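You operate a simulated robot arm through the tools that you are given. There is no shell and no other tool. Be economical: measure what you need, move in short steps, check, and stop when the job is done.

You are at the controls of a simulated two-armed robot. One attempt, no reset.

TASK
Wipe up the spill on the top of the steel bench with the cloth and put it back.

Only the result counts: the job must be done as asked and must still hold three seconds after the hand-in. Knocking over, shifting, dropping, spilling or breaking anything else fails it. Flat cloth is picked up by pressing the open fingertips on it (5 to 10 N) and closing them slowly along it; thin cloth reads only 2 to 8 mm in the jaws.

THE ROBOT
Two 7-joint arms with two-finger parallel grippers on one trunk, on a base that drives. Base frame: it is fixed to the floor where the robot stands at the start and does not move with it; the origin is under the middle of the robot, x ahead of it, y to its left, z up. Lengths are in mm, angles in degrees, forces in N, time in s.
The left shoulder is at the start at [50, 187, 1160], the right one opposite. Payload 3.43 kg a hand.
The TCP of each hand is the grasp point between the finger pads, 30 mm short of the fingertips. In the tool frame z runs along the fingers and y along their closing line. Largest opening 94 mm; finger width 28, thickness 10; the body of the gripper, 50 by 96 mm, starts 55 mm behind the TCP.
Orientation is that of the tool frame in the base frame, as a unit quaternion [w, x, y, z]. With the fingers straight down and closing along the base's y, the tool's x points along the base's -x, its y along +y and its z along -z.

THE INTERFACE
- The arms move only by the tool send_rows. It takes "left_commands", "right_commands" or both (then of equal length, played together; a hand with none holds still); each is a list of rows, each an object of numbers (a shift or turn left out is 0, a gripper value left out holds the last): "gripper": the opening, from 0 (shut) to 1 (fully open); "dx", "dy", "dz": the shift along the tool's x, y, z in m; "wx", "wy", "wz": the turn, a rotation vector about the tool's x, y, z in degrees. In form: [{"gripper": .., "dx": .., "dy": .., "dz": .., "wx": .., "wy": .., "wz": ..}, ...]. A call has 1 to 12 rows; each row shifts and turns the commanded pose from where the row before left it, along the tool's axes as they then stand. Rows are played at 5 a second. More than 50 mm and 8.6 degrees between two rows, or a gripper value outside its range, and nothing of the call is played. Where a pose cannot be reached the arm comes as near as it can. A force on the tool above 40 N (or 10 N above the force at the start of the call, whichever is more), or a blocked arm, ends the call early, and 0.2 s more pass. The fingers move at their own pace (about 153 mm/s each) and stop on an object; they squeeze with about 31 N. The grip force told is the motor's: it shows also when the fingers shut on nothing. Time passes only in rows, and 0.2 s behind the last, so rows that do not move let the fingers close. The reply holds the time, the measured pose of the TCP, the force on the tool along the base axes, the opening and the grip force, in the units named above and with some noise, with the torque about the TCP (base axes, N m) and any sound that the robot's microphone picked up.
- Cameras (640 x 400 px; columns grow to the right, rows downward): "scene" is now at [134.8, 24.3, 1307.3]; the picture's right is [0.29, -0.96, 0.00], its down [-0.67, -0.20, -0.71] and it looks along [0.68, 0.20, -0.70] (base axes); focal length 249 px, centre (320, 200). "left" rides on the left gripper at [76, -14, -103] in its tool frame; the picture's right is [0.18, 0.98, 0.00], its down [-0.75, 0.14, -0.64] and it looks along [-0.63, 0.12, 0.77] (tool axes); focal length 243 px, centre (320, 200). "right" rides on the right gripper at [76, 14, -102] in its tool frame; the picture's right is [-0.18, 0.98, 0.00], its down [-0.75, -0.14, -0.64] and it looks along [-0.63, -0.12, 0.77] (tool axes); focal length 243 px, centre (320, 200). There is no depth. A picture from a camera that has moved, and an enlarged one, comes with that camera's place and axes in the base frame and with its lens.
- camera(camera): a new picture of that camera. No time passes.
- lift_body(by): slides the trunk up (or, below 0, down) by that many mm; the arms and the scene camera ride with it, the base frame stays. It gives what a move gives, with no picture.
- base_move(legs): drives the robot by 1 to 6 legs, each [ahead, left, turn to the left] in mm, mm and degrees, along the robot's own axes; the way and the turn of a leg run together, so that a leg with both is an arc; at most 1500 mm and 180 degrees a leg. The arms and the cameras ride along, it lands a little off, and it stops where it bumps. It gives what a move gives.
- turn_head(pan, tilt): turns the head with the scene camera to pan (to the left, within 80 degrees either way) and tilt (down, from -29 to 69), counted from straight ahead of the robot. It gives what a move gives.
- close_up(camera, box): a new picture of the part [left, top, right, bottom] of that camera's present view, enlarged. No time passes.
- hand_in(): hands the job in; it is judged then, once.

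Work in short steps. Places have to be worked out from the pictures, the camera data and where the tool is seen: move nearer, look again, correct. Check each grasp and each placing, and mend what went wrong. You have 120 turns and 92 pictures in all, those below and enlarged ones among them. Open the grippers and draw the arms clear of the work before you hand the job in, unless the task says otherwise; then end with one line.

The tools are called by a JSON object that holds its "api" and its "payload". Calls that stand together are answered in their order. send_rows: Moves the arms, as the interface text tells. Its arguments: {"type":"object","properties":{"left_commands":{"type":"array"},"right_commands":{"type":"array"}},"required":[]} The other tools are called the same way: lift_body (by) slides the trunk up or down; base_move (legs) drives the base; turn_head (pan, tilt) turns the head that bears the scene camera; camera (camera) takes a picture; close_up (camera, box) takes an enlarged picture of a part of a camera's view; hand_in () hands the job in.

At the start:

```text
time: 0.0
left_ee_pos: [292.4, 278.9, 1073.9]
left_tcp_rot: [0.001, 0.001, 1.0, 0.001]
left_contact_force: [-0.4, -0.4, 0.9]
left_ft_torque: [0.0, -0.04, -0.01]
left_finger_gap: 93.9
left_finger_force: 0.0
right_ee_pos: [334.8, -64.7, 1075.6]
right_tcp_rot: [0.0, 0.001, 1.0, 0.0]
right_contact_force: [0.0, 0.3, -0.5]
right_ft_torque: [-0.01, 0.01, -0.01]
right_finger_gap: 94.0
right_finger_force: 0.0
trunk travel left (down, up): [-375.0, 57.0]
robot x, y, heading: [2.5, -1.0, 0.2]
head pan, tilt: [16.8, 44.7]
```

scene: 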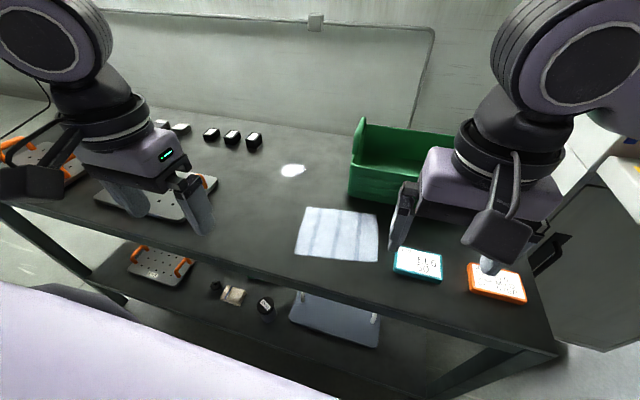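
right: 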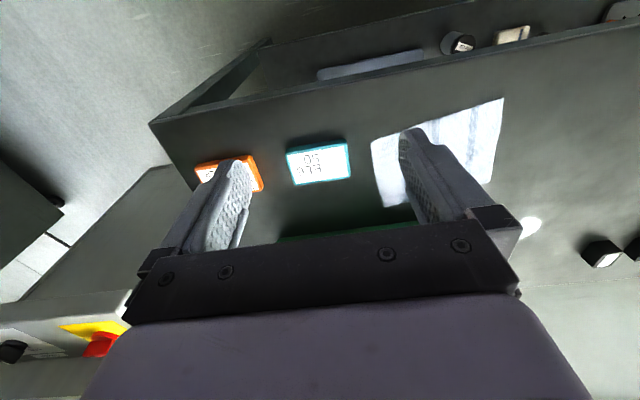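
left: 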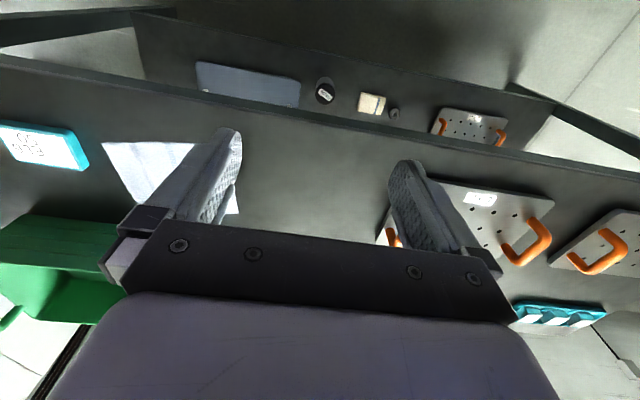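

The cloth appears to lie near (515, 90) and a white blob (likely the spill) near (723, 293). I'll take a closer look at both.

{"api": "close_up", "payload": {"camera": "scene", "box": [240, 130, 400, 280]}}

{"api": "turn_head", "payload": {"pan": -30, "tilt": 40}}

{"api": "camera", "payload": {"camera": "scene"}}

```text
2.67 times, centred on (320, 205) of scene
camera zoom: at [134.8, 24.3, 1307.3], right [0.29, -0.96, 0.0], down [-0.67, -0.2, -0.71], along [0.68, 0.2, -0.7], focal length 665 px, centre (320, 187)
```

zoom: 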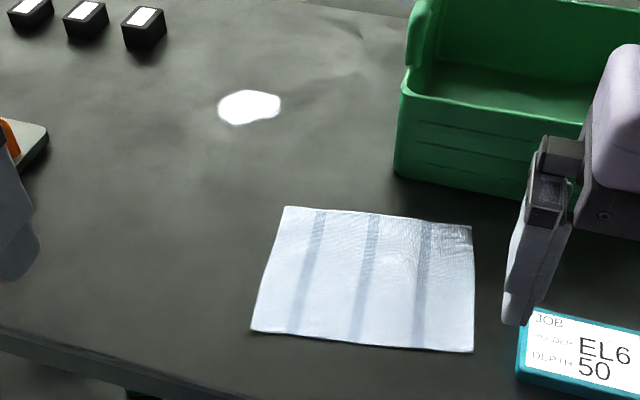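

```text
time: 1.1
left_ee_pos: [292.0, 279.5, 1075.6]
left_tcp_rot: [0.0, 0.0, 1.0, 0.0]
left_contact_force: [0.0, 0.0, 0.2]
left_ft_torque: [0.01, 0.0, -0.01]
left_finger_gap: 94.1
left_finger_force: 0.1
right_ee_pos: [334.6, -64.8, 1076.4]
right_tcp_rot: [0.001, 0.001, 1.0, 0.001]
right_contact_force: [0.2, 0.8, -0.8]
right_ft_torque: [0.0, 0.06, 0.01]
right_finger_gap: 94.1
right_finger_force: 0.1
trunk travel left (down, up): [-375.0, 57.0]
robot x, y, heading: [0.7, 0.1, -0.1]
head pan, tilt: [-30.0, 40.0]
```

```text
87 pictures are left
camera scene: at [130.4, -41.6, 1314.2], right [-0.5, -0.87, 0.0], down [-0.56, 0.32, -0.77], along [0.66, -0.38, -0.64], focal length 249 px, centre (320, 200)
```

scene: 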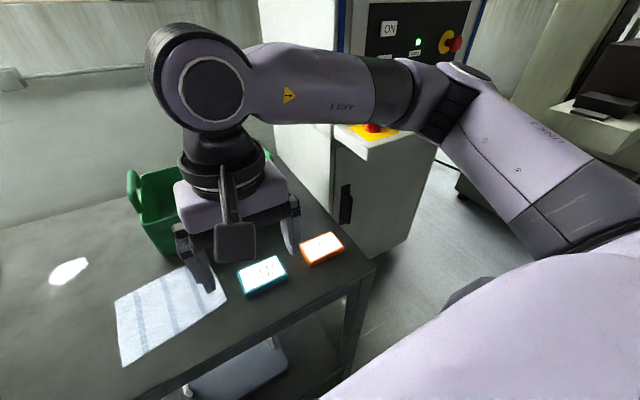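

The blob triangulates to about (720, 298) from both views, so it is a real patch on the bench, beyond comfortable reach. I check the clearance between the base and bench before driving closer.

{"api": "turn_head", "payload": {"pan": 0, "tilt": 69}}

{"api": "camera", "payload": {"camera": "scene"}}

{"api": "turn_head", "payload": {"pan": 50, "tilt": 45}}

{"api": "camera", "payload": {"camera": "scene"}}

```text
time: 2.1
left_ee_pos: [291.9, 278.9, 1073.7]
left_tcp_rot: [0.0, 0.0, 1.0, 0.0]
left_contact_force: [0.1, 0.1, 0.2]
left_ft_torque: [-0.01, -0.03, 0.03]
left_finger_gap: 93.8
left_finger_force: 0.0
right_ee_pos: [335.6, -64.1, 1075.5]
right_tcp_rot: [0.0, 0.0, 1.0, 0.001]
right_contact_force: [-0.7, 0.1, 0.0]
right_ft_torque: [-0.01, 0.0, 0.02]
right_finger_gap: 93.9
right_finger_force: 0.0
trunk travel left (down, up): [-375.0, 57.0]
robot x, y, heading: [-0.4, 1.6, 0.2]
head pan, tilt: [0.0, 68.8]
```

```text
86 pictures are left
camera scene: at [112.7, 0.7, 1278.1], right [0.0, -1.0, 0.0], down [-0.93, 0.0, -0.36], along [0.36, 0.0, -0.93], focal length 249 px, centre (320, 200)
```

scene: 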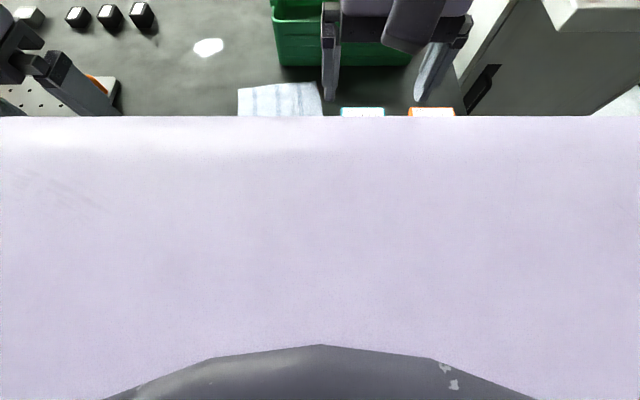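

```text
time: 3.3
left_ee_pos: [292.1, 278.8, 1074.5]
left_tcp_rot: [0.0, 0.0, 1.0, 0.0]
left_contact_force: [-0.7, -0.4, 0.2]
left_ft_torque: [-0.01, 0.04, -0.02]
left_finger_gap: 93.9
left_finger_force: 0.1
right_ee_pos: [335.0, -64.5, 1076.8]
right_tcp_rot: [0.0, 0.001, 1.0, 0.001]
right_contact_force: [0.0, -0.1, 0.2]
right_ft_torque: [0.01, -0.01, -0.03]
right_finger_gap: 94.0
right_finger_force: 0.1
trunk travel left (down, up): [-375.0, 57.0]
robot x, y, heading: [-2.5, 0.0, 0.1]
head pan, tilt: [50.0, 45.0]
```

```text
85 pictures are left
camera scene: at [109.0, 63.0, 1306.9], right [0.77, -0.64, 0.0], down [-0.46, -0.54, -0.71], along [0.45, 0.54, -0.71], focal length 249 px, centre (320, 200)
```

scene: 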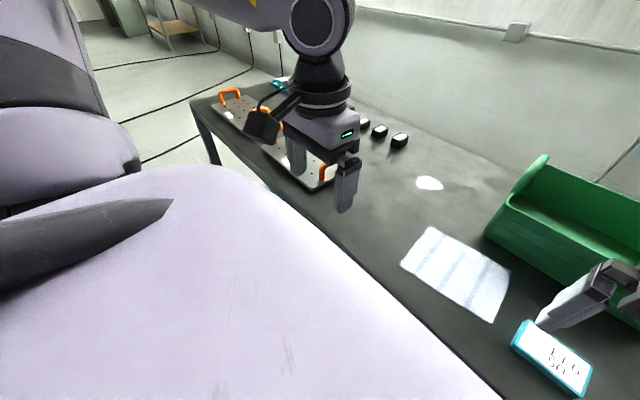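

The chest hides the base. I pitch the right hand backward so that its camera looks at the gap between the base and the bench edge.

{"api": "send_rows", "payload": {"right_commands": [{"wy": 8.5}, {"wy": 8.5}, {"wy": 8.5}, {"wy": 8.5}, {"wy": 8.5}]}}

{"api": "camera", "payload": {"camera": "right"}}

```text
time: 4.5
left_ee_pos: [292.1, 278.7, 1074.2]
left_tcp_rot: [-0.001, 0.0, 1.0, -0.001]
left_contact_force: [0.3, 0.9, -0.2]
left_ft_torque: [0.03, 0.0, 0.01]
left_finger_gap: 93.7
left_finger_force: 0.1
right_ee_pos: [335.5, -64.0, 1075.9]
right_tcp_rot: [-0.364, 0.001, 0.932, 0.0]
right_contact_force: [-0.2, 0.3, 0.1]
right_ft_torque: [0.01, -0.01, 0.03]
right_finger_gap: 93.8
right_finger_force: 0.0
trunk travel left (down, up): [-375.0, 57.0]
robot x, y, heading: [-0.2, 1.5, -0.1]
head pan, tilt: [50.0, 45.0]
```

```text
84 pictures are left
camera right: at [349.8, -50.2, 1203.1], right [0.14, 0.98, -0.12], down [0.99, -0.14, -0.04], along [-0.05, -0.12, -0.99], focal length 243 px, centre (320, 200)
```

right: 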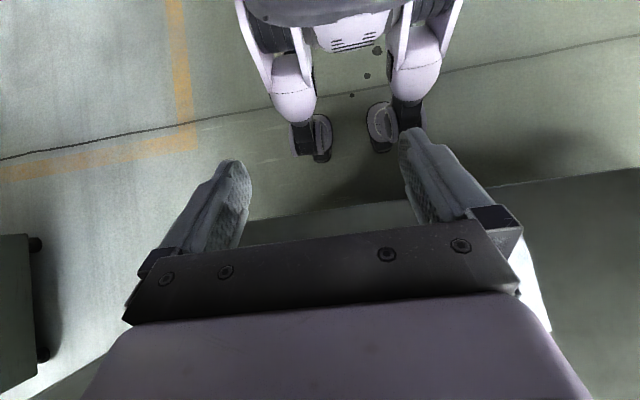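

The feet/knees reach only to x≈100 while the bench edge is at x≈356, so driving ahead 130 mm is safe. First I straighten the right hand and move it aside so that it won't block the left hand.

{"api": "send_rows", "payload": {"right_commands": [{"wy": -8.5}, {"wy": -8.5}, {"wy": -8.5}, {"wy": -8.5}, {"wy": -8.5}, {"dy": -0.045, "dx": 0.02}, {"dy": -0.045, "dx": 0.02}, {"dy": -0.045, "dx": 0.02}, {"dy": -0.045, "dx": 0.02}, {"dy": -0.045, "dx": 0.02}]}}

{"api": "base_move", "payload": {"legs": [[130, 100, 0]]}}

{"api": "turn_head", "payload": {"pan": 15, "tilt": 50}}

{"api": "camera", "payload": {"camera": "scene"}}

```text
time: 6.7
left_ee_pos: [291.9, 279.8, 1076.4]
left_tcp_rot: [0.0, 0.0, 1.0, -0.001]
left_contact_force: [-0.4, 1.1, 0.0]
left_ft_torque: [0.0, -0.01, -0.01]
left_finger_gap: 94.1
left_finger_force: 0.1
right_ee_pos: [236.0, -291.9, 1078.2]
right_tcp_rot: [0.0, 0.0, 1.0, 0.0]
right_contact_force: [-0.2, -0.3, -0.4]
right_ft_torque: [-0.02, -0.02, 0.0]
right_finger_gap: 93.9
right_finger_force: 0.0
right hand out of reach, approached as far as the arm can: row 10
trunk travel left (down, up): [-375.0, 57.0]
robot x, y, heading: [0.9, -4.3, 0.1]
head pan, tilt: [50.0, 45.0]
```

```text
time: 8.0
left_ee_pos: [316.2, 357.9, 1075.5]
left_tcp_rot: [0.0, 0.002, 1.0, 0.0]
left_contact_force: [-1.0, -0.8, 0.2]
left_ft_torque: [0.03, 0.0, -0.01]
left_finger_gap: 93.9
left_finger_force: 0.1
right_ee_pos: [258.6, -212.8, 1077.4]
right_tcp_rot: [0.0, 0.003, 1.0, 0.001]
right_contact_force: [-0.3, -0.4, -0.6]
right_ft_torque: [0.01, 0.01, -0.04]
right_finger_gap: 94.1
right_finger_force: 0.0
trunk travel left (down, up): [-375.0, 57.0]
robot x, y, heading: [22.4, 80.1, -0.4]
head pan, tilt: [50.0, 45.0]
stopped in leg 1: the robot was blocked; the commanded pose is now the measured one
```

```text
time: 9.0
left_ee_pos: [315.5, 357.4, 1074.6]
left_tcp_rot: [0.0, 0.002, 1.0, 0.0]
left_contact_force: [-0.1, -0.4, 0.5]
left_ft_torque: [-0.01, -0.01, -0.01]
left_finger_gap: 93.8
left_finger_force: 0.1
right_ee_pos: [260.5, -212.4, 1077.4]
right_tcp_rot: [0.0, 0.003, 1.0, 0.0]
right_contact_force: [-0.1, -0.3, 1.2]
right_ft_torque: [0.01, 0.0, -0.01]
right_finger_gap: 94.3
right_finger_force: 0.1
trunk travel left (down, up): [-375.0, 57.0]
robot x, y, heading: [20.1, 75.7, -0.4]
head pan, tilt: [15.0, 50.0]
```

```text
83 pictures are left
camera scene: at [154.3, 100.7, 1300.0], right [0.26, -0.97, 0.0], down [-0.74, -0.2, -0.64], along [0.62, 0.16, -0.77], focal length 249 px, centre (320, 200)
```

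scene: 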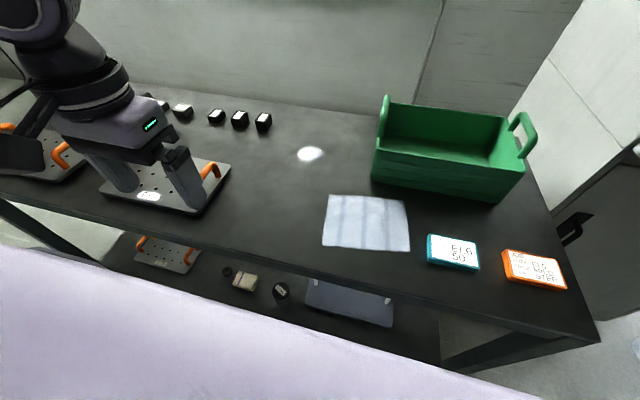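

The forward drive was blocked after about 20 mm, with nothing visibly disturbed. Instead I back off slightly, slide left, and turn right so that the left shoulder comes nearer the bench.

{"api": "base_move", "payload": {"legs": [[-15, 0, 0], [0, 130, 0], [0, 0, -50]]}}

{"api": "turn_head", "payload": {"pan": 50, "tilt": 45}}

{"api": "camera", "payload": {"camera": "scene"}}

```text
time: 12.9
left_ee_pos: [408.7, 159.5, 1073.4]
left_tcp_rot: [0.0, 0.43, 0.903, 0.0]
left_contact_force: [0.3, -0.1, 0.9]
left_ft_torque: [0.0, -0.04, 0.0]
left_finger_gap: 93.8
left_finger_force: 0.1
right_ee_pos: [-67.7, -157.5, 1077.3]
right_tcp_rot: [0.0, 0.43, 0.903, 0.001]
right_contact_force: [-0.2, -0.8, -0.3]
right_ft_torque: [0.01, -0.01, 0.02]
right_finger_gap: 94.2
right_finger_force: 0.0
trunk travel left (down, up): [-375.0, 57.0]
robot x, y, heading: [9.3, 214.1, -51.1]
head pan, tilt: [15.0, 50.0]
```

```text
time: 14.0
left_ee_pos: [409.3, 160.5, 1075.9]
left_tcp_rot: [-0.001, 0.429, 0.903, 0.0]
left_contact_force: [0.0, -0.5, -0.3]
left_ft_torque: [-0.01, -0.03, 0.02]
left_finger_gap: 93.9
left_finger_force: 0.1
right_ee_pos: [-68.9, -157.3, 1077.5]
right_tcp_rot: [0.0, 0.43, 0.903, 0.001]
right_contact_force: [-0.5, 0.1, 0.6]
right_ft_torque: [-0.01, 0.0, 0.02]
right_finger_gap: 94.1
right_finger_force: 0.1
trunk travel left (down, up): [-375.0, 57.0]
robot x, y, heading: [8.6, 205.4, -51.2]
head pan, tilt: [50.0, 45.0]
```

```text
82 pictures are left
camera scene: at [125.1, 164.7, 1306.9], right [-0.02, -1.0, 0.0], down [-0.71, 0.01, -0.71], along [0.71, -0.01, -0.71], focal length 249 px, centre (320, 200)
```

scene: 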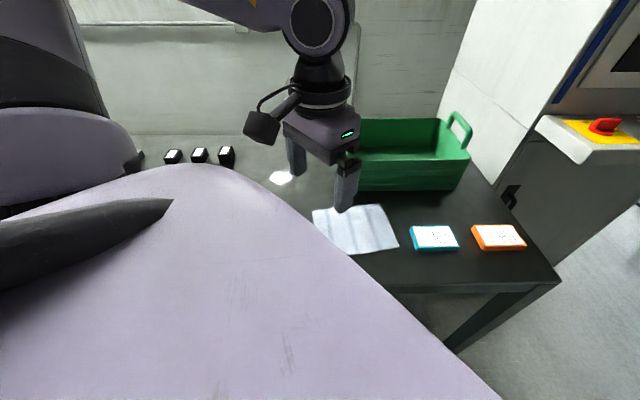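

The robot now stands well at (9, 210), facing −51°. I move the left hand above the cloth's estimated centre (512, 83) at z≈975 and look with its own camera.

{"api": "send_rows", "payload": {"left_commands": [{"dx": -0.031, "dy": 0.008, "dz": 0.025}, {"dx": -0.031, "dy": 0.008, "dz": 0.025}, {"dx": -0.031, "dy": 0.008, "dz": 0.025}, {"dx": -0.032, "dy": 0.008, "dz": 0.025}, {}]}}

{"api": "camera", "payload": {"camera": "left"}}

{"api": "camera", "payload": {"camera": "scene"}}

```text
time: 15.2
left_ee_pos: [513.4, 83.1, 975.3]
left_tcp_rot: [0.0, 0.431, 0.902, -0.001]
left_contact_force: [0.2, -0.7, 0.1]
left_ft_torque: [0.01, 0.0, -0.02]
left_finger_gap: 93.9
left_finger_force: 0.1
right_ee_pos: [-68.8, -156.6, 1078.1]
right_tcp_rot: [-0.001, 0.43, 0.903, 0.001]
right_contact_force: [0.0, -0.6, -0.1]
right_ft_torque: [0.04, 0.0, 0.02]
right_finger_gap: 94.1
right_finger_force: 0.2
trunk travel left (down, up): [-375.0, 57.0]
robot x, y, heading: [10.1, 208.8, -51.4]
head pan, tilt: [50.0, 45.0]
```

```text
81 pictures are left
camera left: at [453.5, 133.5, 1075.7], right [0.65, 0.76, 0.0], down [0.58, -0.5, 0.64], along [0.49, -0.42, -0.77], focal length 243 px, centre (320, 200)
```

left: 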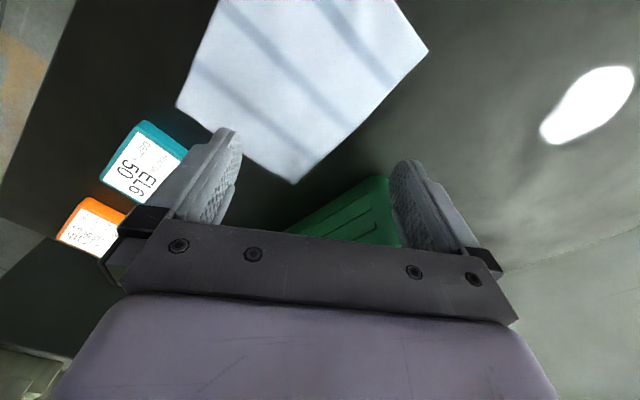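

```text
80 pictures are left
camera scene: at [124.9, 165.0, 1306.9], right [-0.02, -1.0, 0.0], down [-0.71, 0.01, -0.71], along [0.71, -0.01, -0.71], focal length 249 px, centre (320, 200)
```

scene: 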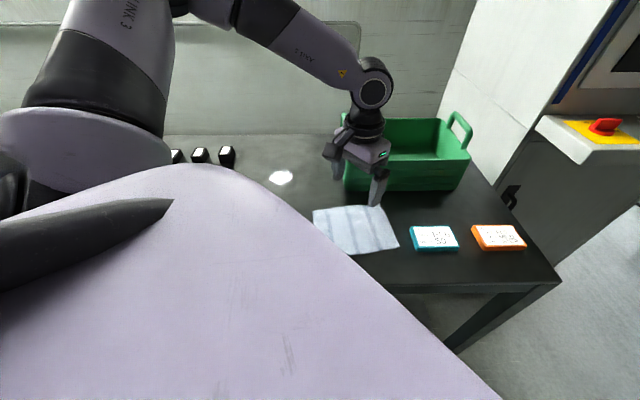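

Comparing the two cameras puts the bench top at about z≈858 rather than 811. That places the cloth centre at ≈(480, 82) and the spill at ≈(665, 267). I centre over the cloth, narrow the opening and descend part way to verify.

{"api": "send_rows", "payload": {"left_commands": [{"dx": 0.02, "dy": -0.026, "gripper": 0.6}, {"dz": 0.03}, {"dz": 0.025}, {}]}}

{"api": "camera", "payload": {"camera": "left"}}

{"api": "close_up", "payload": {"camera": "scene", "box": [260, 110, 460, 270]}}

```text
time: 16.2
left_ee_pos: [481.3, 82.9, 919.0]
left_tcp_rot: [0.0, 0.429, 0.903, -0.001]
left_contact_force: [-0.4, -0.5, -0.3]
left_ft_torque: [-0.01, -0.03, -0.02]
left_finger_gap: 56.2
left_finger_force: 0.0
right_ee_pos: [-67.4, -157.6, 1077.4]
right_tcp_rot: [0.0, 0.43, 0.903, 0.001]
right_contact_force: [0.9, -0.1, 0.9]
right_ft_torque: [-0.01, 0.0, 0.02]
right_finger_gap: 94.1
right_finger_force: 0.0
trunk travel left (down, up): [-375.0, 57.0]
robot x, y, heading: [12.2, 212.6, -50.8]
head pan, tilt: [50.0, 45.0]
```

```text
79 pictures are left
camera left: at [420.5, 132.0, 1020.1], right [0.65, 0.76, 0.0], down [0.58, -0.5, 0.64], along [0.49, -0.41, -0.77], focal length 243 px, centre (320, 200)
```

left: 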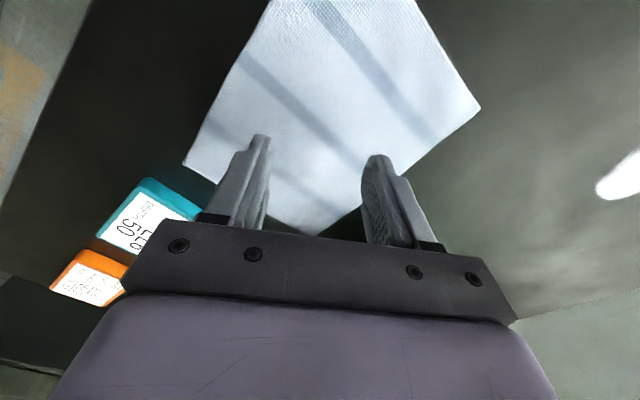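

```text
2.50 times, centred on (360, 190) of scene
camera zoom: at [125.1, 164.9, 1306.9], right [-0.02, -1.0, 0.0], down [-0.71, 0.01, -0.71], along [0.71, -0.01, -0.71], focal length 623 px, centre (220, 225)
```

zoom: 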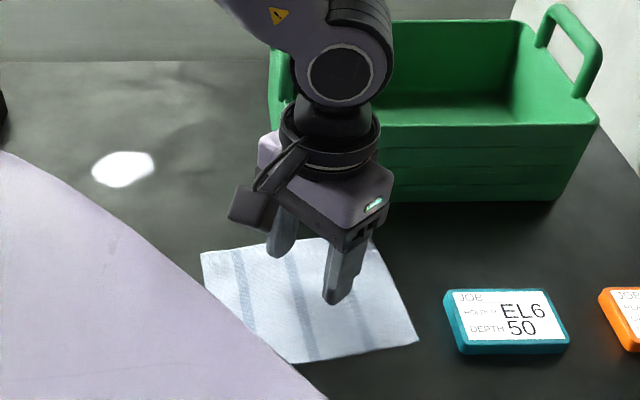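

Tips are over the cloth near its middle with tip height ≈889. I continue down in small steps, watching force.

{"api": "send_rows", "payload": {"left_commands": [{"dz": 0.01}, {"dz": 0.008}, {"dz": 0.004}, {}]}}

```text
time: 17.2
left_ee_pos: [480.2, 81.5, 897.6]
left_tcp_rot: [0.0, 0.431, 0.902, 0.001]
left_contact_force: [-0.1, 0.3, 0.2]
left_ft_torque: [-0.01, 0.02, 0.02]
left_finger_gap: 56.5
left_finger_force: 0.1
right_ee_pos: [-68.6, -157.0, 1078.0]
right_tcp_rot: [0.001, 0.431, 0.903, 0.0]
right_contact_force: [0.9, 0.3, 1.7]
right_ft_torque: [0.0, 0.03, -0.04]
right_finger_gap: 94.2
right_finger_force: 0.1
trunk travel left (down, up): [-375.0, 57.0]
robot x, y, heading: [9.2, 210.5, -51.0]
head pan, tilt: [50.0, 45.0]
```

No contact yet (tips ≈868). I go down a few more mm.

{"api": "send_rows", "payload": {"left_commands": [{"dz": 0.003}, {"dz": 0.003}, {"dz": 0.002}, {}]}}

{"api": "camera", "payload": {"camera": "left"}}

```text
time: 18.2
left_ee_pos: [479.5, 80.4, 891.3]
left_tcp_rot: [0.001, 0.429, 0.903, -0.001]
left_contact_force: [1.6, 3.3, 18.8]
left_ft_torque: [0.08, 0.17, -0.05]
left_finger_gap: 56.1
left_finger_force: 0.1
right_ee_pos: [-69.7, -156.2, 1077.3]
right_tcp_rot: [0.0, 0.431, 0.902, 0.001]
right_contact_force: [0.2, 1.8, 0.1]
right_ft_torque: [0.0, 0.02, -0.01]
right_finger_gap: 93.8
right_finger_force: 0.0
trunk travel left (down, up): [-375.0, 57.0]
robot x, y, heading: [8.4, 211.0, -51.3]
head pan, tilt: [50.0, 45.0]
```

```text
77 pictures are left
camera left: at [419.1, 131.1, 991.7], right [0.65, 0.76, 0.0], down [0.58, -0.49, 0.64], along [0.49, -0.42, -0.76], focal length 243 px, centre (320, 200)
```

left: 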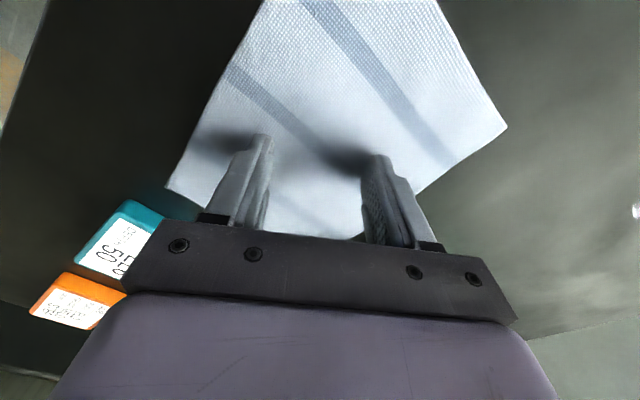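

Contact at TCP z≈891 (bench top ≈861) with 19 N, which is too much. I back off 1 mm to get 5–10 N.

{"api": "send_rows", "payload": {"left_commands": [{"dz": -0.001}, {}]}}

```text
time: 18.8
left_ee_pos: [479.7, 80.5, 891.4]
left_tcp_rot: [0.001, 0.43, 0.903, 0.0]
left_contact_force: [1.6, -2.5, 11.5]
left_ft_torque: [0.01, -0.06, -0.03]
left_finger_gap: 56.4
left_finger_force: 0.0
right_ee_pos: [-68.9, -156.9, 1077.0]
right_tcp_rot: [0.0, 0.43, 0.903, 0.001]
right_contact_force: [-0.9, 0.2, 0.0]
right_ft_torque: [-0.03, -0.01, -0.01]
right_finger_gap: 94.1
right_finger_force: 0.1
trunk travel left (down, up): [-375.0, 57.0]
robot x, y, heading: [9.3, 210.3, -51.1]
head pan, tilt: [50.0, 45.0]
```

Force is 11.5 N, at ~7 N/mm. I ease 0.5 mm and close slowly.

{"api": "send_rows", "payload": {"left_commands": [{"dz": -0.0005}, {"gripper": 0.54}, {"gripper": 0.47}, {"gripper": 0.4}, {"gripper": 0.33}, {"gripper": 0.26}, {"gripper": 0.19}, {"gripper": 0.12}, {"gripper": 0.06}, {"gripper": 0.0}, {}]}}

{"api": "camera", "payload": {"camera": "left"}}

```text
time: 21.2
left_ee_pos: [480.0, 81.4, 892.1]
left_tcp_rot: [0.0, 0.43, 0.903, 0.0]
left_contact_force: [0.6, 0.0, 7.6]
left_ft_torque: [0.03, 0.01, -0.01]
left_finger_gap: 1.9
left_finger_force: 30.8
right_ee_pos: [-68.6, -158.1, 1077.3]
right_tcp_rot: [0.0, 0.43, 0.903, 0.001]
right_contact_force: [0.1, 0.2, -0.2]
right_ft_torque: [0.03, 0.03, 0.01]
right_finger_gap: 94.3
right_finger_force: 0.0
trunk travel left (down, up): [-375.0, 57.0]
robot x, y, heading: [7.6, 210.0, -51.1]
head pan, tilt: [50.0, 45.0]
```

```text
76 pictures are left
camera left: at [419.2, 131.7, 992.0], right [0.65, 0.76, 0.0], down [0.58, -0.5, 0.64], along [0.49, -0.42, -0.77], focal length 243 px, centre (320, 200)
```

left: 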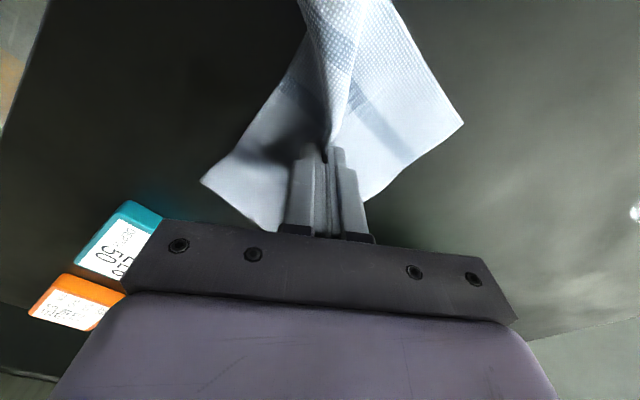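

The cloth is gripped (1.9 mm, ridge visible). I lift 70 mm and check.

{"api": "send_rows", "payload": {"left_commands": [{"dz": -0.02}, {"dz": -0.025}, {"dz": -0.025}, {}]}}

{"api": "camera", "payload": {"camera": "left"}}

{"api": "close_up", "payload": {"camera": "scene", "box": [230, 110, 430, 270]}}

```text
time: 22.2
left_ee_pos: [480.7, 84.2, 961.9]
left_tcp_rot: [0.0, 0.43, 0.903, 0.001]
left_contact_force: [-0.4, 0.3, 0.4]
left_ft_torque: [0.02, -0.01, 0.0]
left_finger_gap: 2.3
left_finger_force: 30.5
right_ee_pos: [-68.4, -157.9, 1076.5]
right_tcp_rot: [-0.001, 0.43, 0.903, 0.001]
right_contact_force: [-0.9, 0.5, -0.8]
right_ft_torque: [0.0, -0.02, 0.0]
right_finger_gap: 93.9
right_finger_force: 0.0
trunk travel left (down, up): [-375.0, 57.0]
robot x, y, heading: [10.0, 211.1, -51.0]
head pan, tilt: [50.0, 45.0]
```

```text
75 pictures are left
camera left: at [420.6, 133.1, 1062.8], right [0.65, 0.76, 0.0], down [0.59, -0.5, 0.64], along [0.49, -0.41, -0.77], focal length 243 px, centre (320, 200)
```

left: 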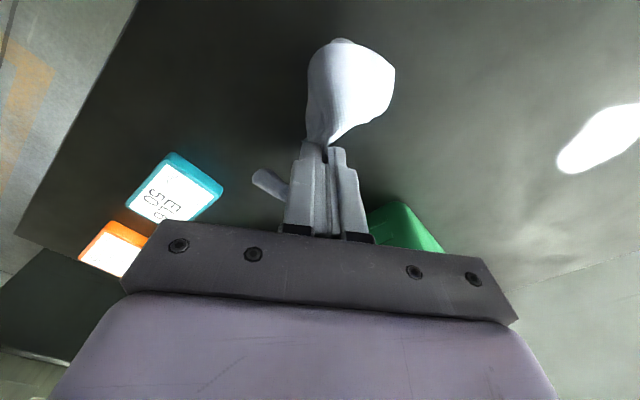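

```text
2.50 times, centred on (330, 190) of scene
camera zoom: at [125.2, 164.7, 1306.9], right [-0.02, -1.0, 0.0], down [-0.71, 0.01, -0.71], along [0.71, -0.01, -0.71], focal length 623 px, centre (295, 225)
```

zoom: 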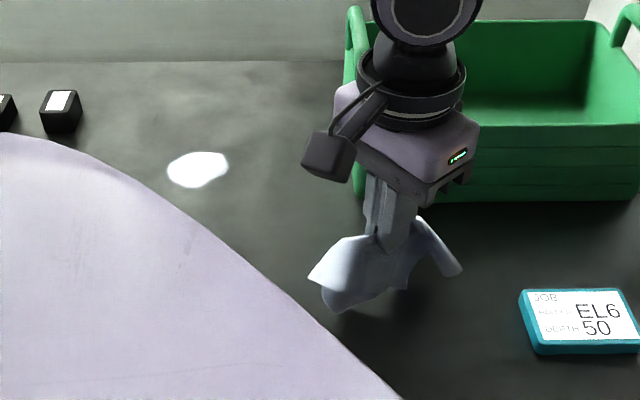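

Cloth held hanging; the spill is centred at ≈(660, 264), about 65 mm across. I move to the first raster corner and lower to just above the surface.

{"api": "send_rows", "payload": {"left_commands": [{"dx": -0.002, "dy": 0.0404}, {"dx": -0.002, "dy": 0.0404}, {"dx": -0.002, "dy": 0.0404}, {"dx": -0.002, "dy": 0.0404}, {"dx": -0.002, "dy": 0.0404}, {"dz": 0.03}, {"dz": 0.02}, {"dz": 0.01}, {}]}}

{"api": "camera", "payload": {"camera": "left"}}

{"api": "close_up", "payload": {"camera": "scene", "box": [220, 110, 420, 270]}}

```text
time: 24.2
left_ee_pos: [644.4, 201.1, 900.6]
left_tcp_rot: [0.0, 0.429, 0.903, 0.0]
left_contact_force: [1.0, 0.2, 0.3]
left_ft_torque: [-0.04, 0.02, 0.03]
left_finger_gap: 2.2
left_finger_force: 31.3
right_ee_pos: [-68.5, -156.9, 1077.2]
right_tcp_rot: [0.0, 0.431, 0.903, 0.002]
right_contact_force: [0.5, 0.3, -0.1]
right_ft_torque: [0.02, 0.02, -0.01]
right_finger_gap: 94.0
right_finger_force: 0.1
trunk travel left (down, up): [-375.0, 57.0]
robot x, y, heading: [6.4, 211.9, -50.8]
head pan, tilt: [50.0, 45.0]
```

```text
73 pictures are left
camera left: at [583.7, 251.5, 1001.3], right [0.65, 0.76, 0.0], down [0.58, -0.5, 0.64], along [0.49, -0.42, -0.77], focal length 243 px, centre (320, 200)
```

left: 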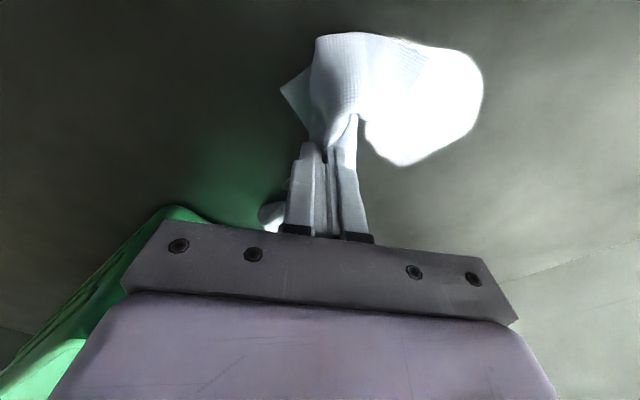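

```text
2.50 times, centred on (320, 190) of scene
camera zoom: at [125.1, 164.8, 1306.9], right [-0.02, -1.0, 0.0], down [-0.71, 0.01, -0.71], along [0.71, -0.01, -0.71], focal length 623 px, centre (320, 225)
```

zoom: 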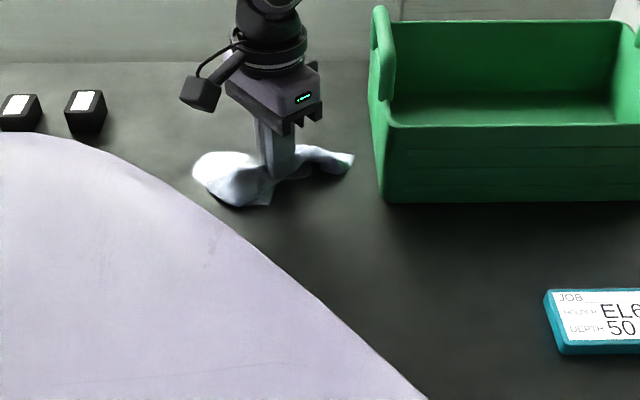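

The cloth touches the bench beside the spill. I press down gently to find contact.

{"api": "send_rows", "payload": {"left_commands": [{"dz": 0.005}, {"dz": 0.002}, {"dz": 0.001}, {}]}}

```text
time: 25.2
left_ee_pos: [643.6, 202.6, 892.9]
left_tcp_rot: [0.0, 0.429, 0.903, 0.0]
left_contact_force: [0.1, 0.5, 3.6]
left_ft_torque: [0.0, 0.01, -0.04]
left_finger_gap: 2.1
left_finger_force: 31.6
right_ee_pos: [-68.6, -157.2, 1077.2]
right_tcp_rot: [0.0, 0.431, 0.902, 0.001]
right_contact_force: [-0.7, -0.6, 0.3]
right_ft_torque: [-0.01, 0.01, 0.0]
right_finger_gap: 94.1
right_finger_force: 0.0
trunk travel left (down, up): [-375.0, 57.0]
robot x, y, heading: [9.1, 208.9, -50.9]
head pan, tilt: [50.0, 45.0]
```

3.6 N; I add 0.6 mm and sweep the first strokes across the spill.

{"api": "send_rows", "payload": {"left_commands": [{"dz": 0.0006}, {"dy": 0.02}, {"dy": 0.02}, {"dy": 0.02}, {"dy": 0.02}, {"dy": 0.02}, {"dx": 0.018}, {"dy": -0.025}, {"dy": -0.025}, {"dy": -0.025}, {"dy": -0.025}, {"dx": 0.018}]}}

{"api": "camera", "payload": {"camera": "left"}}

```text
time: 27.8
left_ee_pos: [565.5, 199.4, 893.8]
left_tcp_rot: [0.0, 0.43, 0.903, 0.0]
left_contact_force: [-0.2, 0.0, 0.5]
left_ft_torque: [0.0, 0.02, 0.03]
left_finger_gap: 2.1
left_finger_force: 31.2
left hand out of reach, approached as far as the arm can: row 3, 4, 5, 6
right_ee_pos: [-69.1, -156.7, 1076.6]
right_tcp_rot: [0.001, 0.431, 0.903, 0.0]
right_contact_force: [0.5, -0.2, 0.1]
right_ft_torque: [0.0, 0.02, 0.0]
right_finger_gap: 94.0
right_finger_force: 0.1
trunk travel left (down, up): [-375.0, 57.0]
robot x, y, heading: [7.1, 211.9, -51.0]
head pan, tilt: [50.0, 45.0]
```

```text
71 pictures are left
camera left: at [506.2, 249.7, 994.6], right [0.65, 0.76, 0.0], down [0.59, -0.5, 0.64], along [0.49, -0.41, -0.77], focal length 243 px, centre (320, 200)
```

left: 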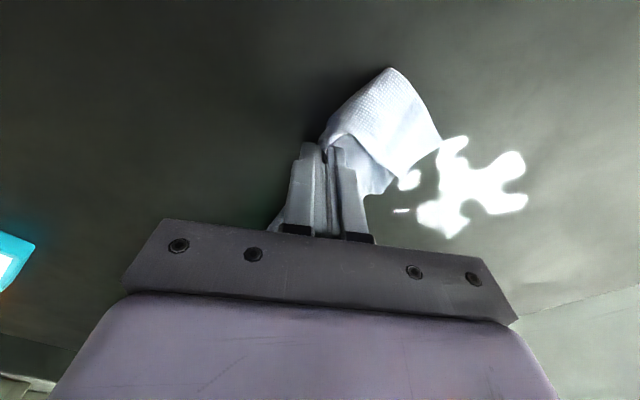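

Wiping works, but the upright tool runs out of reach at about 660 mm. I lift, tilt the fingers outward by 24° for more reach, and move to the near corner of what is left of the spill.

{"api": "send_rows", "payload": {"left_commands": [{"dz": -0.02}, {"wx": -6.72, "wy": -4.4}, {"wx": -6.72, "wy": -4.4}, {"wx": -6.72, "wy": -4.4}, {"dx": 0.01, "dy": 0.023, "dz": 0.006}, {}]}}

{"api": "camera", "payload": {"camera": "left"}}

{"api": "close_up", "payload": {"camera": "scene", "box": [220, 110, 420, 270]}}

```text
time: 29.2
left_ee_pos: [579.1, 221.5, 911.8]
left_tcp_rot: [0.179, 0.421, 0.883, 0.108]
left_contact_force: [-0.3, -0.5, -0.1]
left_ft_torque: [0.03, 0.03, 0.02]
left_finger_gap: 2.0
left_finger_force: 31.4
right_ee_pos: [-68.0, -156.8, 1078.4]
right_tcp_rot: [0.0, 0.43, 0.903, 0.001]
right_contact_force: [-0.7, 0.3, 0.2]
right_ft_torque: [0.02, -0.02, 0.02]
right_finger_gap: 94.0
right_finger_force: 0.1
trunk travel left (down, up): [-375.0, 57.0]
robot x, y, heading: [8.7, 210.3, -51.0]
head pan, tilt: [50.0, 45.0]
```

```text
70 pictures are left
camera left: at [482.2, 267.5, 983.3], right [0.58, 0.76, 0.29], down [0.28, -0.53, 0.8], along [0.76, -0.39, -0.52], focal length 243 px, centre (320, 200)
```

left: 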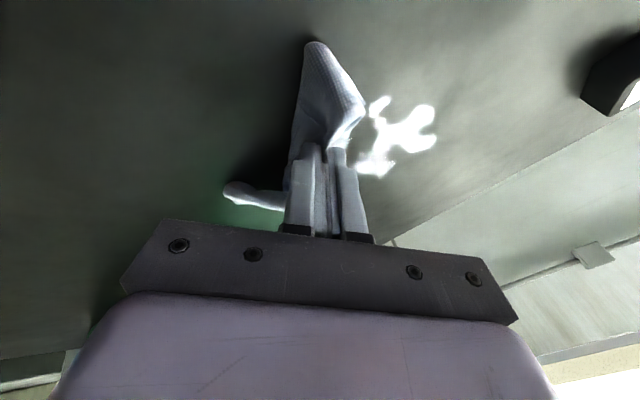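

```text
2.50 times, centred on (320, 190) of scene
camera zoom: at [125.0, 164.5, 1306.9], right [-0.02, -1.0, 0.0], down [-0.71, 0.01, -0.71], along [0.71, -0.01, -0.71], focal length 623 px, centre (320, 225)
```

zoom: 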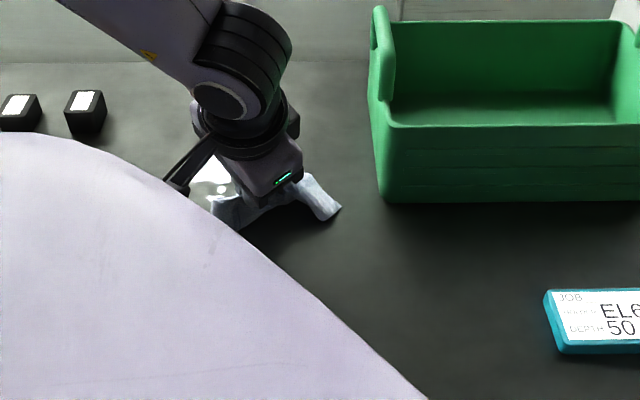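

Tilted pose reached. I lower ~12 mm to touch.

{"api": "send_rows", "payload": {"left_commands": [{"dx": 0.0018, "dy": -0.0027, "dz": 0.0073}, {"dx": 0.0009, "dy": -0.0014, "dz": 0.0037}, {}]}}

```text
time: 30.0
left_ee_pos: [578.6, 220.4, 900.6]
left_tcp_rot: [0.178, 0.421, 0.883, 0.108]
left_contact_force: [0.3, 0.1, -0.5]
left_ft_torque: [-0.01, 0.02, -0.01]
left_finger_gap: 1.9
left_finger_force: 30.7
right_ee_pos: [-67.0, -156.7, 1077.6]
right_tcp_rot: [0.0, 0.43, 0.903, 0.001]
right_contact_force: [-0.1, 0.0, -0.8]
right_ft_torque: [0.0, 0.02, 0.0]
right_finger_gap: 94.1
right_finger_force: 0.1
trunk travel left (down, up): [-375.0, 57.0]
robot x, y, heading: [9.3, 210.2, -51.1]
head pan, tilt: [50.0, 45.0]
```

No contact yet; I go down in 2 mm steps.

{"api": "send_rows", "payload": {"left_commands": [{"dx": 0.00045, "dy": -0.0007, "dz": 0.0018}, {"dx": 0.00045, "dy": -0.0007, "dz": 0.0018}, {}]}}

```text
time: 30.8
left_ee_pos: [579.6, 220.7, 897.6]
left_tcp_rot: [0.178, 0.422, 0.883, 0.108]
left_contact_force: [-0.8, 0.4, 0.8]
left_ft_torque: [-0.02, 0.01, -0.03]
left_finger_gap: 2.2
left_finger_force: 31.5
right_ee_pos: [-68.4, -157.5, 1077.3]
right_tcp_rot: [0.0, 0.43, 0.903, 0.0]
right_contact_force: [-0.4, -0.2, -1.9]
right_ft_torque: [0.01, 0.0, -0.04]
right_finger_gap: 94.0
right_finger_force: 0.1
trunk travel left (down, up): [-375.0, 57.0]
robot x, y, heading: [9.6, 210.7, -51.1]
head pan, tilt: [50.0, 45.0]
```

{"api": "send_rows", "payload": {"left_commands": [{"dx": 0.00045, "dy": -0.0007, "dz": 0.0018}, {"dx": 0.00045, "dy": -0.0007, "dz": 0.0018}, {}]}}

```text
time: 31.6
left_ee_pos: [579.0, 220.8, 895.7]
left_tcp_rot: [0.18, 0.42, 0.883, 0.11]
left_contact_force: [0.6, 2.0, 13.6]
left_ft_torque: [0.15, 0.06, 0.01]
left_finger_gap: 2.1
left_finger_force: 30.6
right_ee_pos: [-68.9, -158.1, 1077.2]
right_tcp_rot: [0.001, 0.43, 0.903, 0.001]
right_contact_force: [0.1, -0.4, -0.5]
right_ft_torque: [0.03, 0.0, -0.01]
right_finger_gap: 94.0
right_finger_force: 0.0
trunk travel left (down, up): [-375.0, 57.0]
robot x, y, heading: [9.6, 213.4, -51.1]
head pan, tilt: [50.0, 45.0]
```

13.6 N contact; I ease 0.6 mm and do one stroke outward (+x) and back with an 18 mm sidestep.

{"api": "send_rows", "payload": {"left_commands": [{"dx": -0.00013, "dy": 0.0002, "dz": -0.00055}, {"dx": -0.011, "dy": 0.0169, "dz": 0.00895}, {"dx": -0.011, "dy": 0.0169, "dz": 0.00895}, {"dx": -0.011, "dy": 0.0169, "dz": 0.00895}, {"dx": -0.011, "dy": 0.0169, "dz": 0.00895}, {"dx": -0.011, "dy": 0.0169, "dz": 0.00895}, {}]}}

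{"api": "camera", "payload": {"camera": "left"}}

```text
time: 33.2
left_ee_pos: [689.5, 234.3, 894.9]
left_tcp_rot: [0.179, 0.42, 0.883, 0.109]
left_contact_force: [-1.7, 0.5, 6.7]
left_ft_torque: [0.0, 0.13, 0.06]
left_finger_gap: 1.9
left_finger_force: 30.6
right_ee_pos: [-68.5, -157.8, 1078.3]
right_tcp_rot: [0.001, 0.431, 0.903, 0.001]
right_contact_force: [-0.3, -0.2, 0.4]
right_ft_torque: [0.02, -0.01, 0.01]
right_finger_gap: 93.7
right_finger_force: 0.2
trunk travel left (down, up): [-375.0, 57.0]
robot x, y, heading: [6.1, 212.3, -51.0]
head pan, tilt: [50.0, 45.0]
```

```text
68 pictures are left
camera left: at [592.3, 280.6, 966.1], right [0.58, 0.76, 0.3], down [0.28, -0.53, 0.8], along [0.76, -0.39, -0.52], focal length 243 px, centre (320, 200)
```

left: 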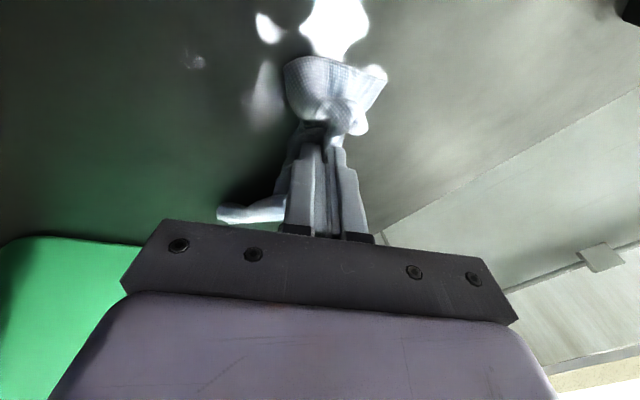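

Reach is fine and the force is good (6.7 N). Remaining spill lies at y≈243–290, x≈625–690; I continue the raster toward +y.

{"api": "send_rows", "payload": {"left_commands": [{"dx": 0.0143, "dy": 0.0094}, {"dx": 0.0138, "dy": -0.0211, "dz": -0.0112}, {"dx": 0.0138, "dy": -0.0211, "dz": -0.0112}, {"dx": 0.0138, "dy": -0.0211, "dz": -0.0112}, {"dx": 0.0138, "dy": -0.0211, "dz": -0.0112}, {"dx": 0.0143, "dy": 0.0094}, {"dx": -0.0138, "dy": 0.0211, "dz": 0.0112}, {"dx": -0.0138, "dy": 0.0211, "dz": 0.0112}, {"dx": -0.0138, "dy": 0.0211, "dz": 0.0112}, {"dx": -0.0138, "dy": 0.0211, "dz": 0.0112}, {}]}}

{"api": "camera", "payload": {"camera": "left"}}

```text
time: 35.6
left_ee_pos: [683.8, 266.2, 895.4]
left_tcp_rot: [0.179, 0.42, 0.883, 0.109]
left_contact_force: [-1.3, 0.1, 4.9]
left_ft_torque: [0.01, 0.09, -0.02]
left_finger_gap: 2.0
left_finger_force: 31.2
right_ee_pos: [-69.3, -157.6, 1077.2]
right_tcp_rot: [0.0, 0.431, 0.902, 0.001]
right_contact_force: [0.1, 0.4, -0.4]
right_ft_torque: [0.02, 0.0, 0.01]
right_finger_gap: 94.0
right_finger_force: 0.0
trunk travel left (down, up): [-375.0, 57.0]
robot x, y, heading: [9.4, 210.9, -50.7]
head pan, tilt: [50.0, 45.0]
```

```text
67 pictures are left
camera left: at [587.3, 313.1, 965.6], right [0.58, 0.76, 0.29], down [0.28, -0.53, 0.8], along [0.76, -0.39, -0.52], focal length 243 px, centre (320, 200)
```

left: 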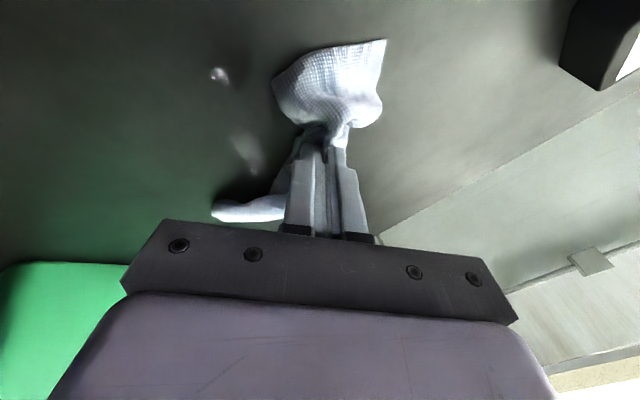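

Nearly clean; faint residue remains at two spots. I add another pass further +y and back, then lift and look.

{"api": "send_rows", "payload": {"left_commands": [{"dx": 0.0146, "dy": 0.0091, "dz": 0.0003}, {"dx": 0.0138, "dy": -0.0211, "dz": -0.0112}, {"dx": 0.0138, "dy": -0.0211, "dz": -0.0112}, {"dx": 0.0138, "dy": -0.0211, "dz": -0.0112}, {"dx": 0.0138, "dy": -0.0211, "dz": -0.0112}, {"dx": 0.0138, "dy": -0.0211, "dz": -0.0112}, {"dx": 0.006, "dy": -0.009, "dz": -0.045}, {"dx": 0.0138, "dy": -0.0211, "dz": -0.0112}, {"dx": 0.0138, "dy": -0.0211, "dz": -0.0112}, {}]}}

{"api": "camera", "payload": {"camera": "left"}}

{"api": "close_up", "payload": {"camera": "scene", "box": [220, 110, 420, 270]}}

```text
time: 37.8
left_ee_pos: [500.7, 243.6, 921.6]
left_tcp_rot: [0.177, 0.42, 0.883, 0.109]
left_contact_force: [-0.9, -0.2, -0.2]
left_ft_torque: [-0.02, 0.02, 0.02]
left_finger_gap: 1.9
left_finger_force: 30.3
left hand out of reach, approached as far as the arm can: row 8, 9
right_ee_pos: [-68.2, -157.1, 1077.9]
right_tcp_rot: [0.001, 0.431, 0.903, 0.001]
right_contact_force: [-1.3, 0.4, -0.2]
right_ft_torque: [-0.04, 0.0, 0.0]
right_finger_gap: 94.3
right_finger_force: 0.1
trunk travel left (down, up): [-375.0, 57.0]
robot x, y, heading: [8.5, 211.0, -51.1]
head pan, tilt: [50.0, 45.0]
```

```text
66 pictures are left
camera left: at [402.7, 289.7, 991.8], right [0.58, 0.76, 0.29], down [0.28, -0.53, 0.8], along [0.76, -0.39, -0.52], focal length 243 px, centre (320, 200)
```

left: 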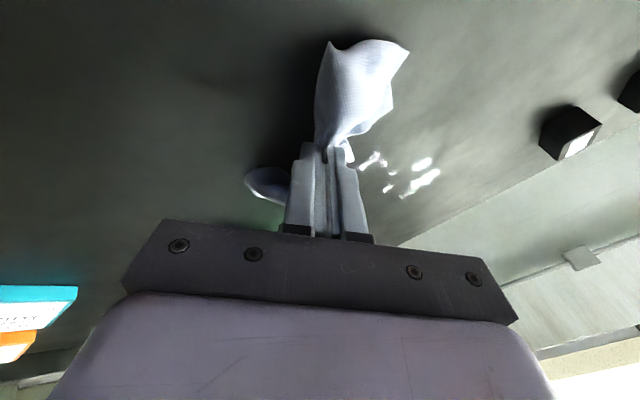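

```text
2.50 times, centred on (320, 190) of scene
camera zoom: at [125.1, 164.9, 1306.9], right [-0.02, -1.0, 0.0], down [-0.71, 0.01, -0.71], along [0.71, -0.01, -0.71], focal length 623 px, centre (320, 225)
```

zoom: 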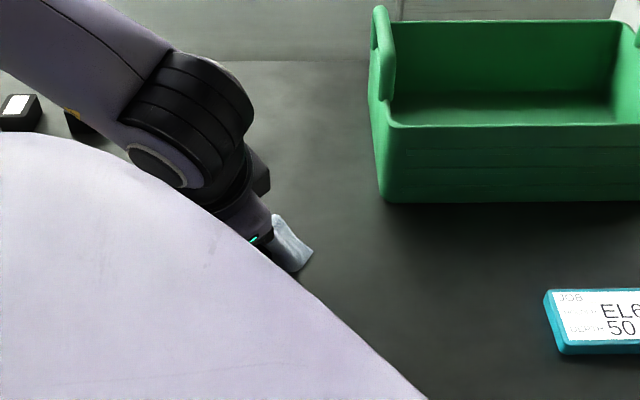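

Some small spots remain around x 590–685, y 250–290. I raise the hand for a clearer view to locate them.

{"api": "send_rows", "payload": {"left_commands": [{"dx": -0.0142, "dy": 0.0217, "dz": -0.0213}, {"dx": -0.0142, "dy": 0.0217, "dz": -0.0213}, {}]}}

{"api": "close_up", "payload": {"camera": "left", "box": [260, 60, 500, 210]}}

{"api": "close_up", "payload": {"camera": "scene", "box": [220, 110, 420, 270]}}

```text
time: 38.6
left_ee_pos: [530.6, 247.1, 979.9]
left_tcp_rot: [0.177, 0.422, 0.883, 0.108]
left_contact_force: [-0.3, -0.1, -0.9]
left_ft_torque: [0.01, -0.01, -0.01]
left_finger_gap: 1.9
left_finger_force: 30.4
right_ee_pos: [-68.8, -157.9, 1076.7]
right_tcp_rot: [0.0, 0.431, 0.903, 0.001]
right_contact_force: [0.1, 0.3, -0.9]
right_ft_torque: [0.0, -0.01, 0.02]
right_finger_gap: 94.2
right_finger_force: 0.1
trunk travel left (down, up): [-375.0, 57.0]
robot x, y, heading: [11.5, 207.9, -51.2]
head pan, tilt: [50.0, 45.0]
```

```text
2.67 times, centred on (380, 135) of left
camera zoom: at [433.0, 293.3, 1050.3], right [0.58, 0.76, 0.29], down [0.28, -0.53, 0.8], along [0.76, -0.39, -0.52], focal length 647 px, centre (160, 373)
```

zoom: 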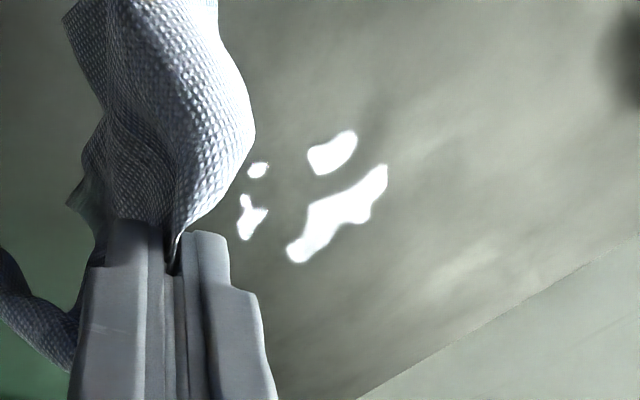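

```text
2.50 times, centred on (320, 190) of scene
camera zoom: at [125.1, 164.8, 1306.9], right [-0.02, -1.0, 0.0], down [-0.71, 0.01, -0.71], along [0.71, -0.01, -0.71], focal length 623 px, centre (320, 225)
```

zoom: 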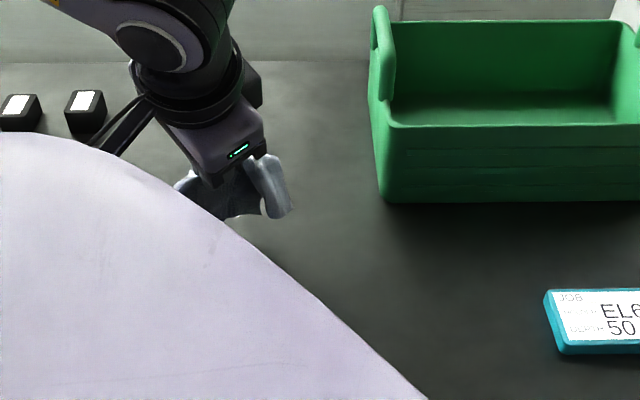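

Residues lie at x 630–692, y 250–303; the tilted tip contact is narrow, so I'll do a finer raster. I go out to (700, 240) and down near the surface.

{"api": "send_rows", "payload": {"left_commands": [{"dx": -0.0261, "dy": 0.0289, "dz": 0.0171}, {"dx": -0.0261, "dy": 0.0289, "dz": 0.0171}, {"dx": -0.0261, "dy": 0.0289, "dz": 0.0171}, {"dx": -0.0261, "dy": 0.0289, "dz": 0.0171}, {"dx": 0.0056, "dy": -0.0085, "dz": 0.0228}, {"dx": 0.0056, "dy": -0.0085, "dz": 0.0228}, {"dx": 0.0056, "dy": -0.0085, "dz": 0.0228}, {}]}}

```text
time: 40.4
left_ee_pos: [700.7, 240.3, 905.0]
left_tcp_rot: [0.178, 0.421, 0.883, 0.109]
left_contact_force: [-0.3, 0.2, -0.6]
left_ft_torque: [0.0, 0.01, -0.02]
left_finger_gap: 2.2
left_finger_force: 30.4
right_ee_pos: [-68.3, -157.5, 1077.1]
right_tcp_rot: [0.001, 0.431, 0.902, 0.001]
right_contact_force: [-0.7, -0.2, -1.0]
right_ft_torque: [0.01, -0.02, -0.02]
right_finger_gap: 93.9
right_finger_force: 0.1
trunk travel left (down, up): [-375.0, 57.0]
robot x, y, heading: [9.2, 214.5, -50.9]
head pan, tilt: [50.0, 45.0]
```

At (700, 240, 905). I lower 10 mm to the contact height.

{"api": "send_rows", "payload": {"left_commands": [{"dx": 0.0015, "dy": -0.0023, "dz": 0.0062}, {"dx": 0.0007, "dy": -0.0011, "dz": 0.0029}, {}]}}

```text
time: 41.2
left_ee_pos: [701.2, 239.8, 895.4]
left_tcp_rot: [0.178, 0.421, 0.883, 0.109]
left_contact_force: [0.9, 0.5, 2.9]
left_ft_torque: [0.02, 0.01, -0.03]
left_finger_gap: 2.3
left_finger_force: 30.6
right_ee_pos: [-68.8, -157.5, 1077.8]
right_tcp_rot: [0.001, 0.43, 0.903, 0.001]
right_contact_force: [0.5, -0.5, 0.5]
right_ft_torque: [-0.03, -0.02, 0.0]
right_finger_gap: 94.1
right_finger_force: 0.2
trunk travel left (down, up): [-375.0, 57.0]
robot x, y, heading: [8.2, 209.4, -51.0]
head pan, tilt: [50.0, 45.0]
```

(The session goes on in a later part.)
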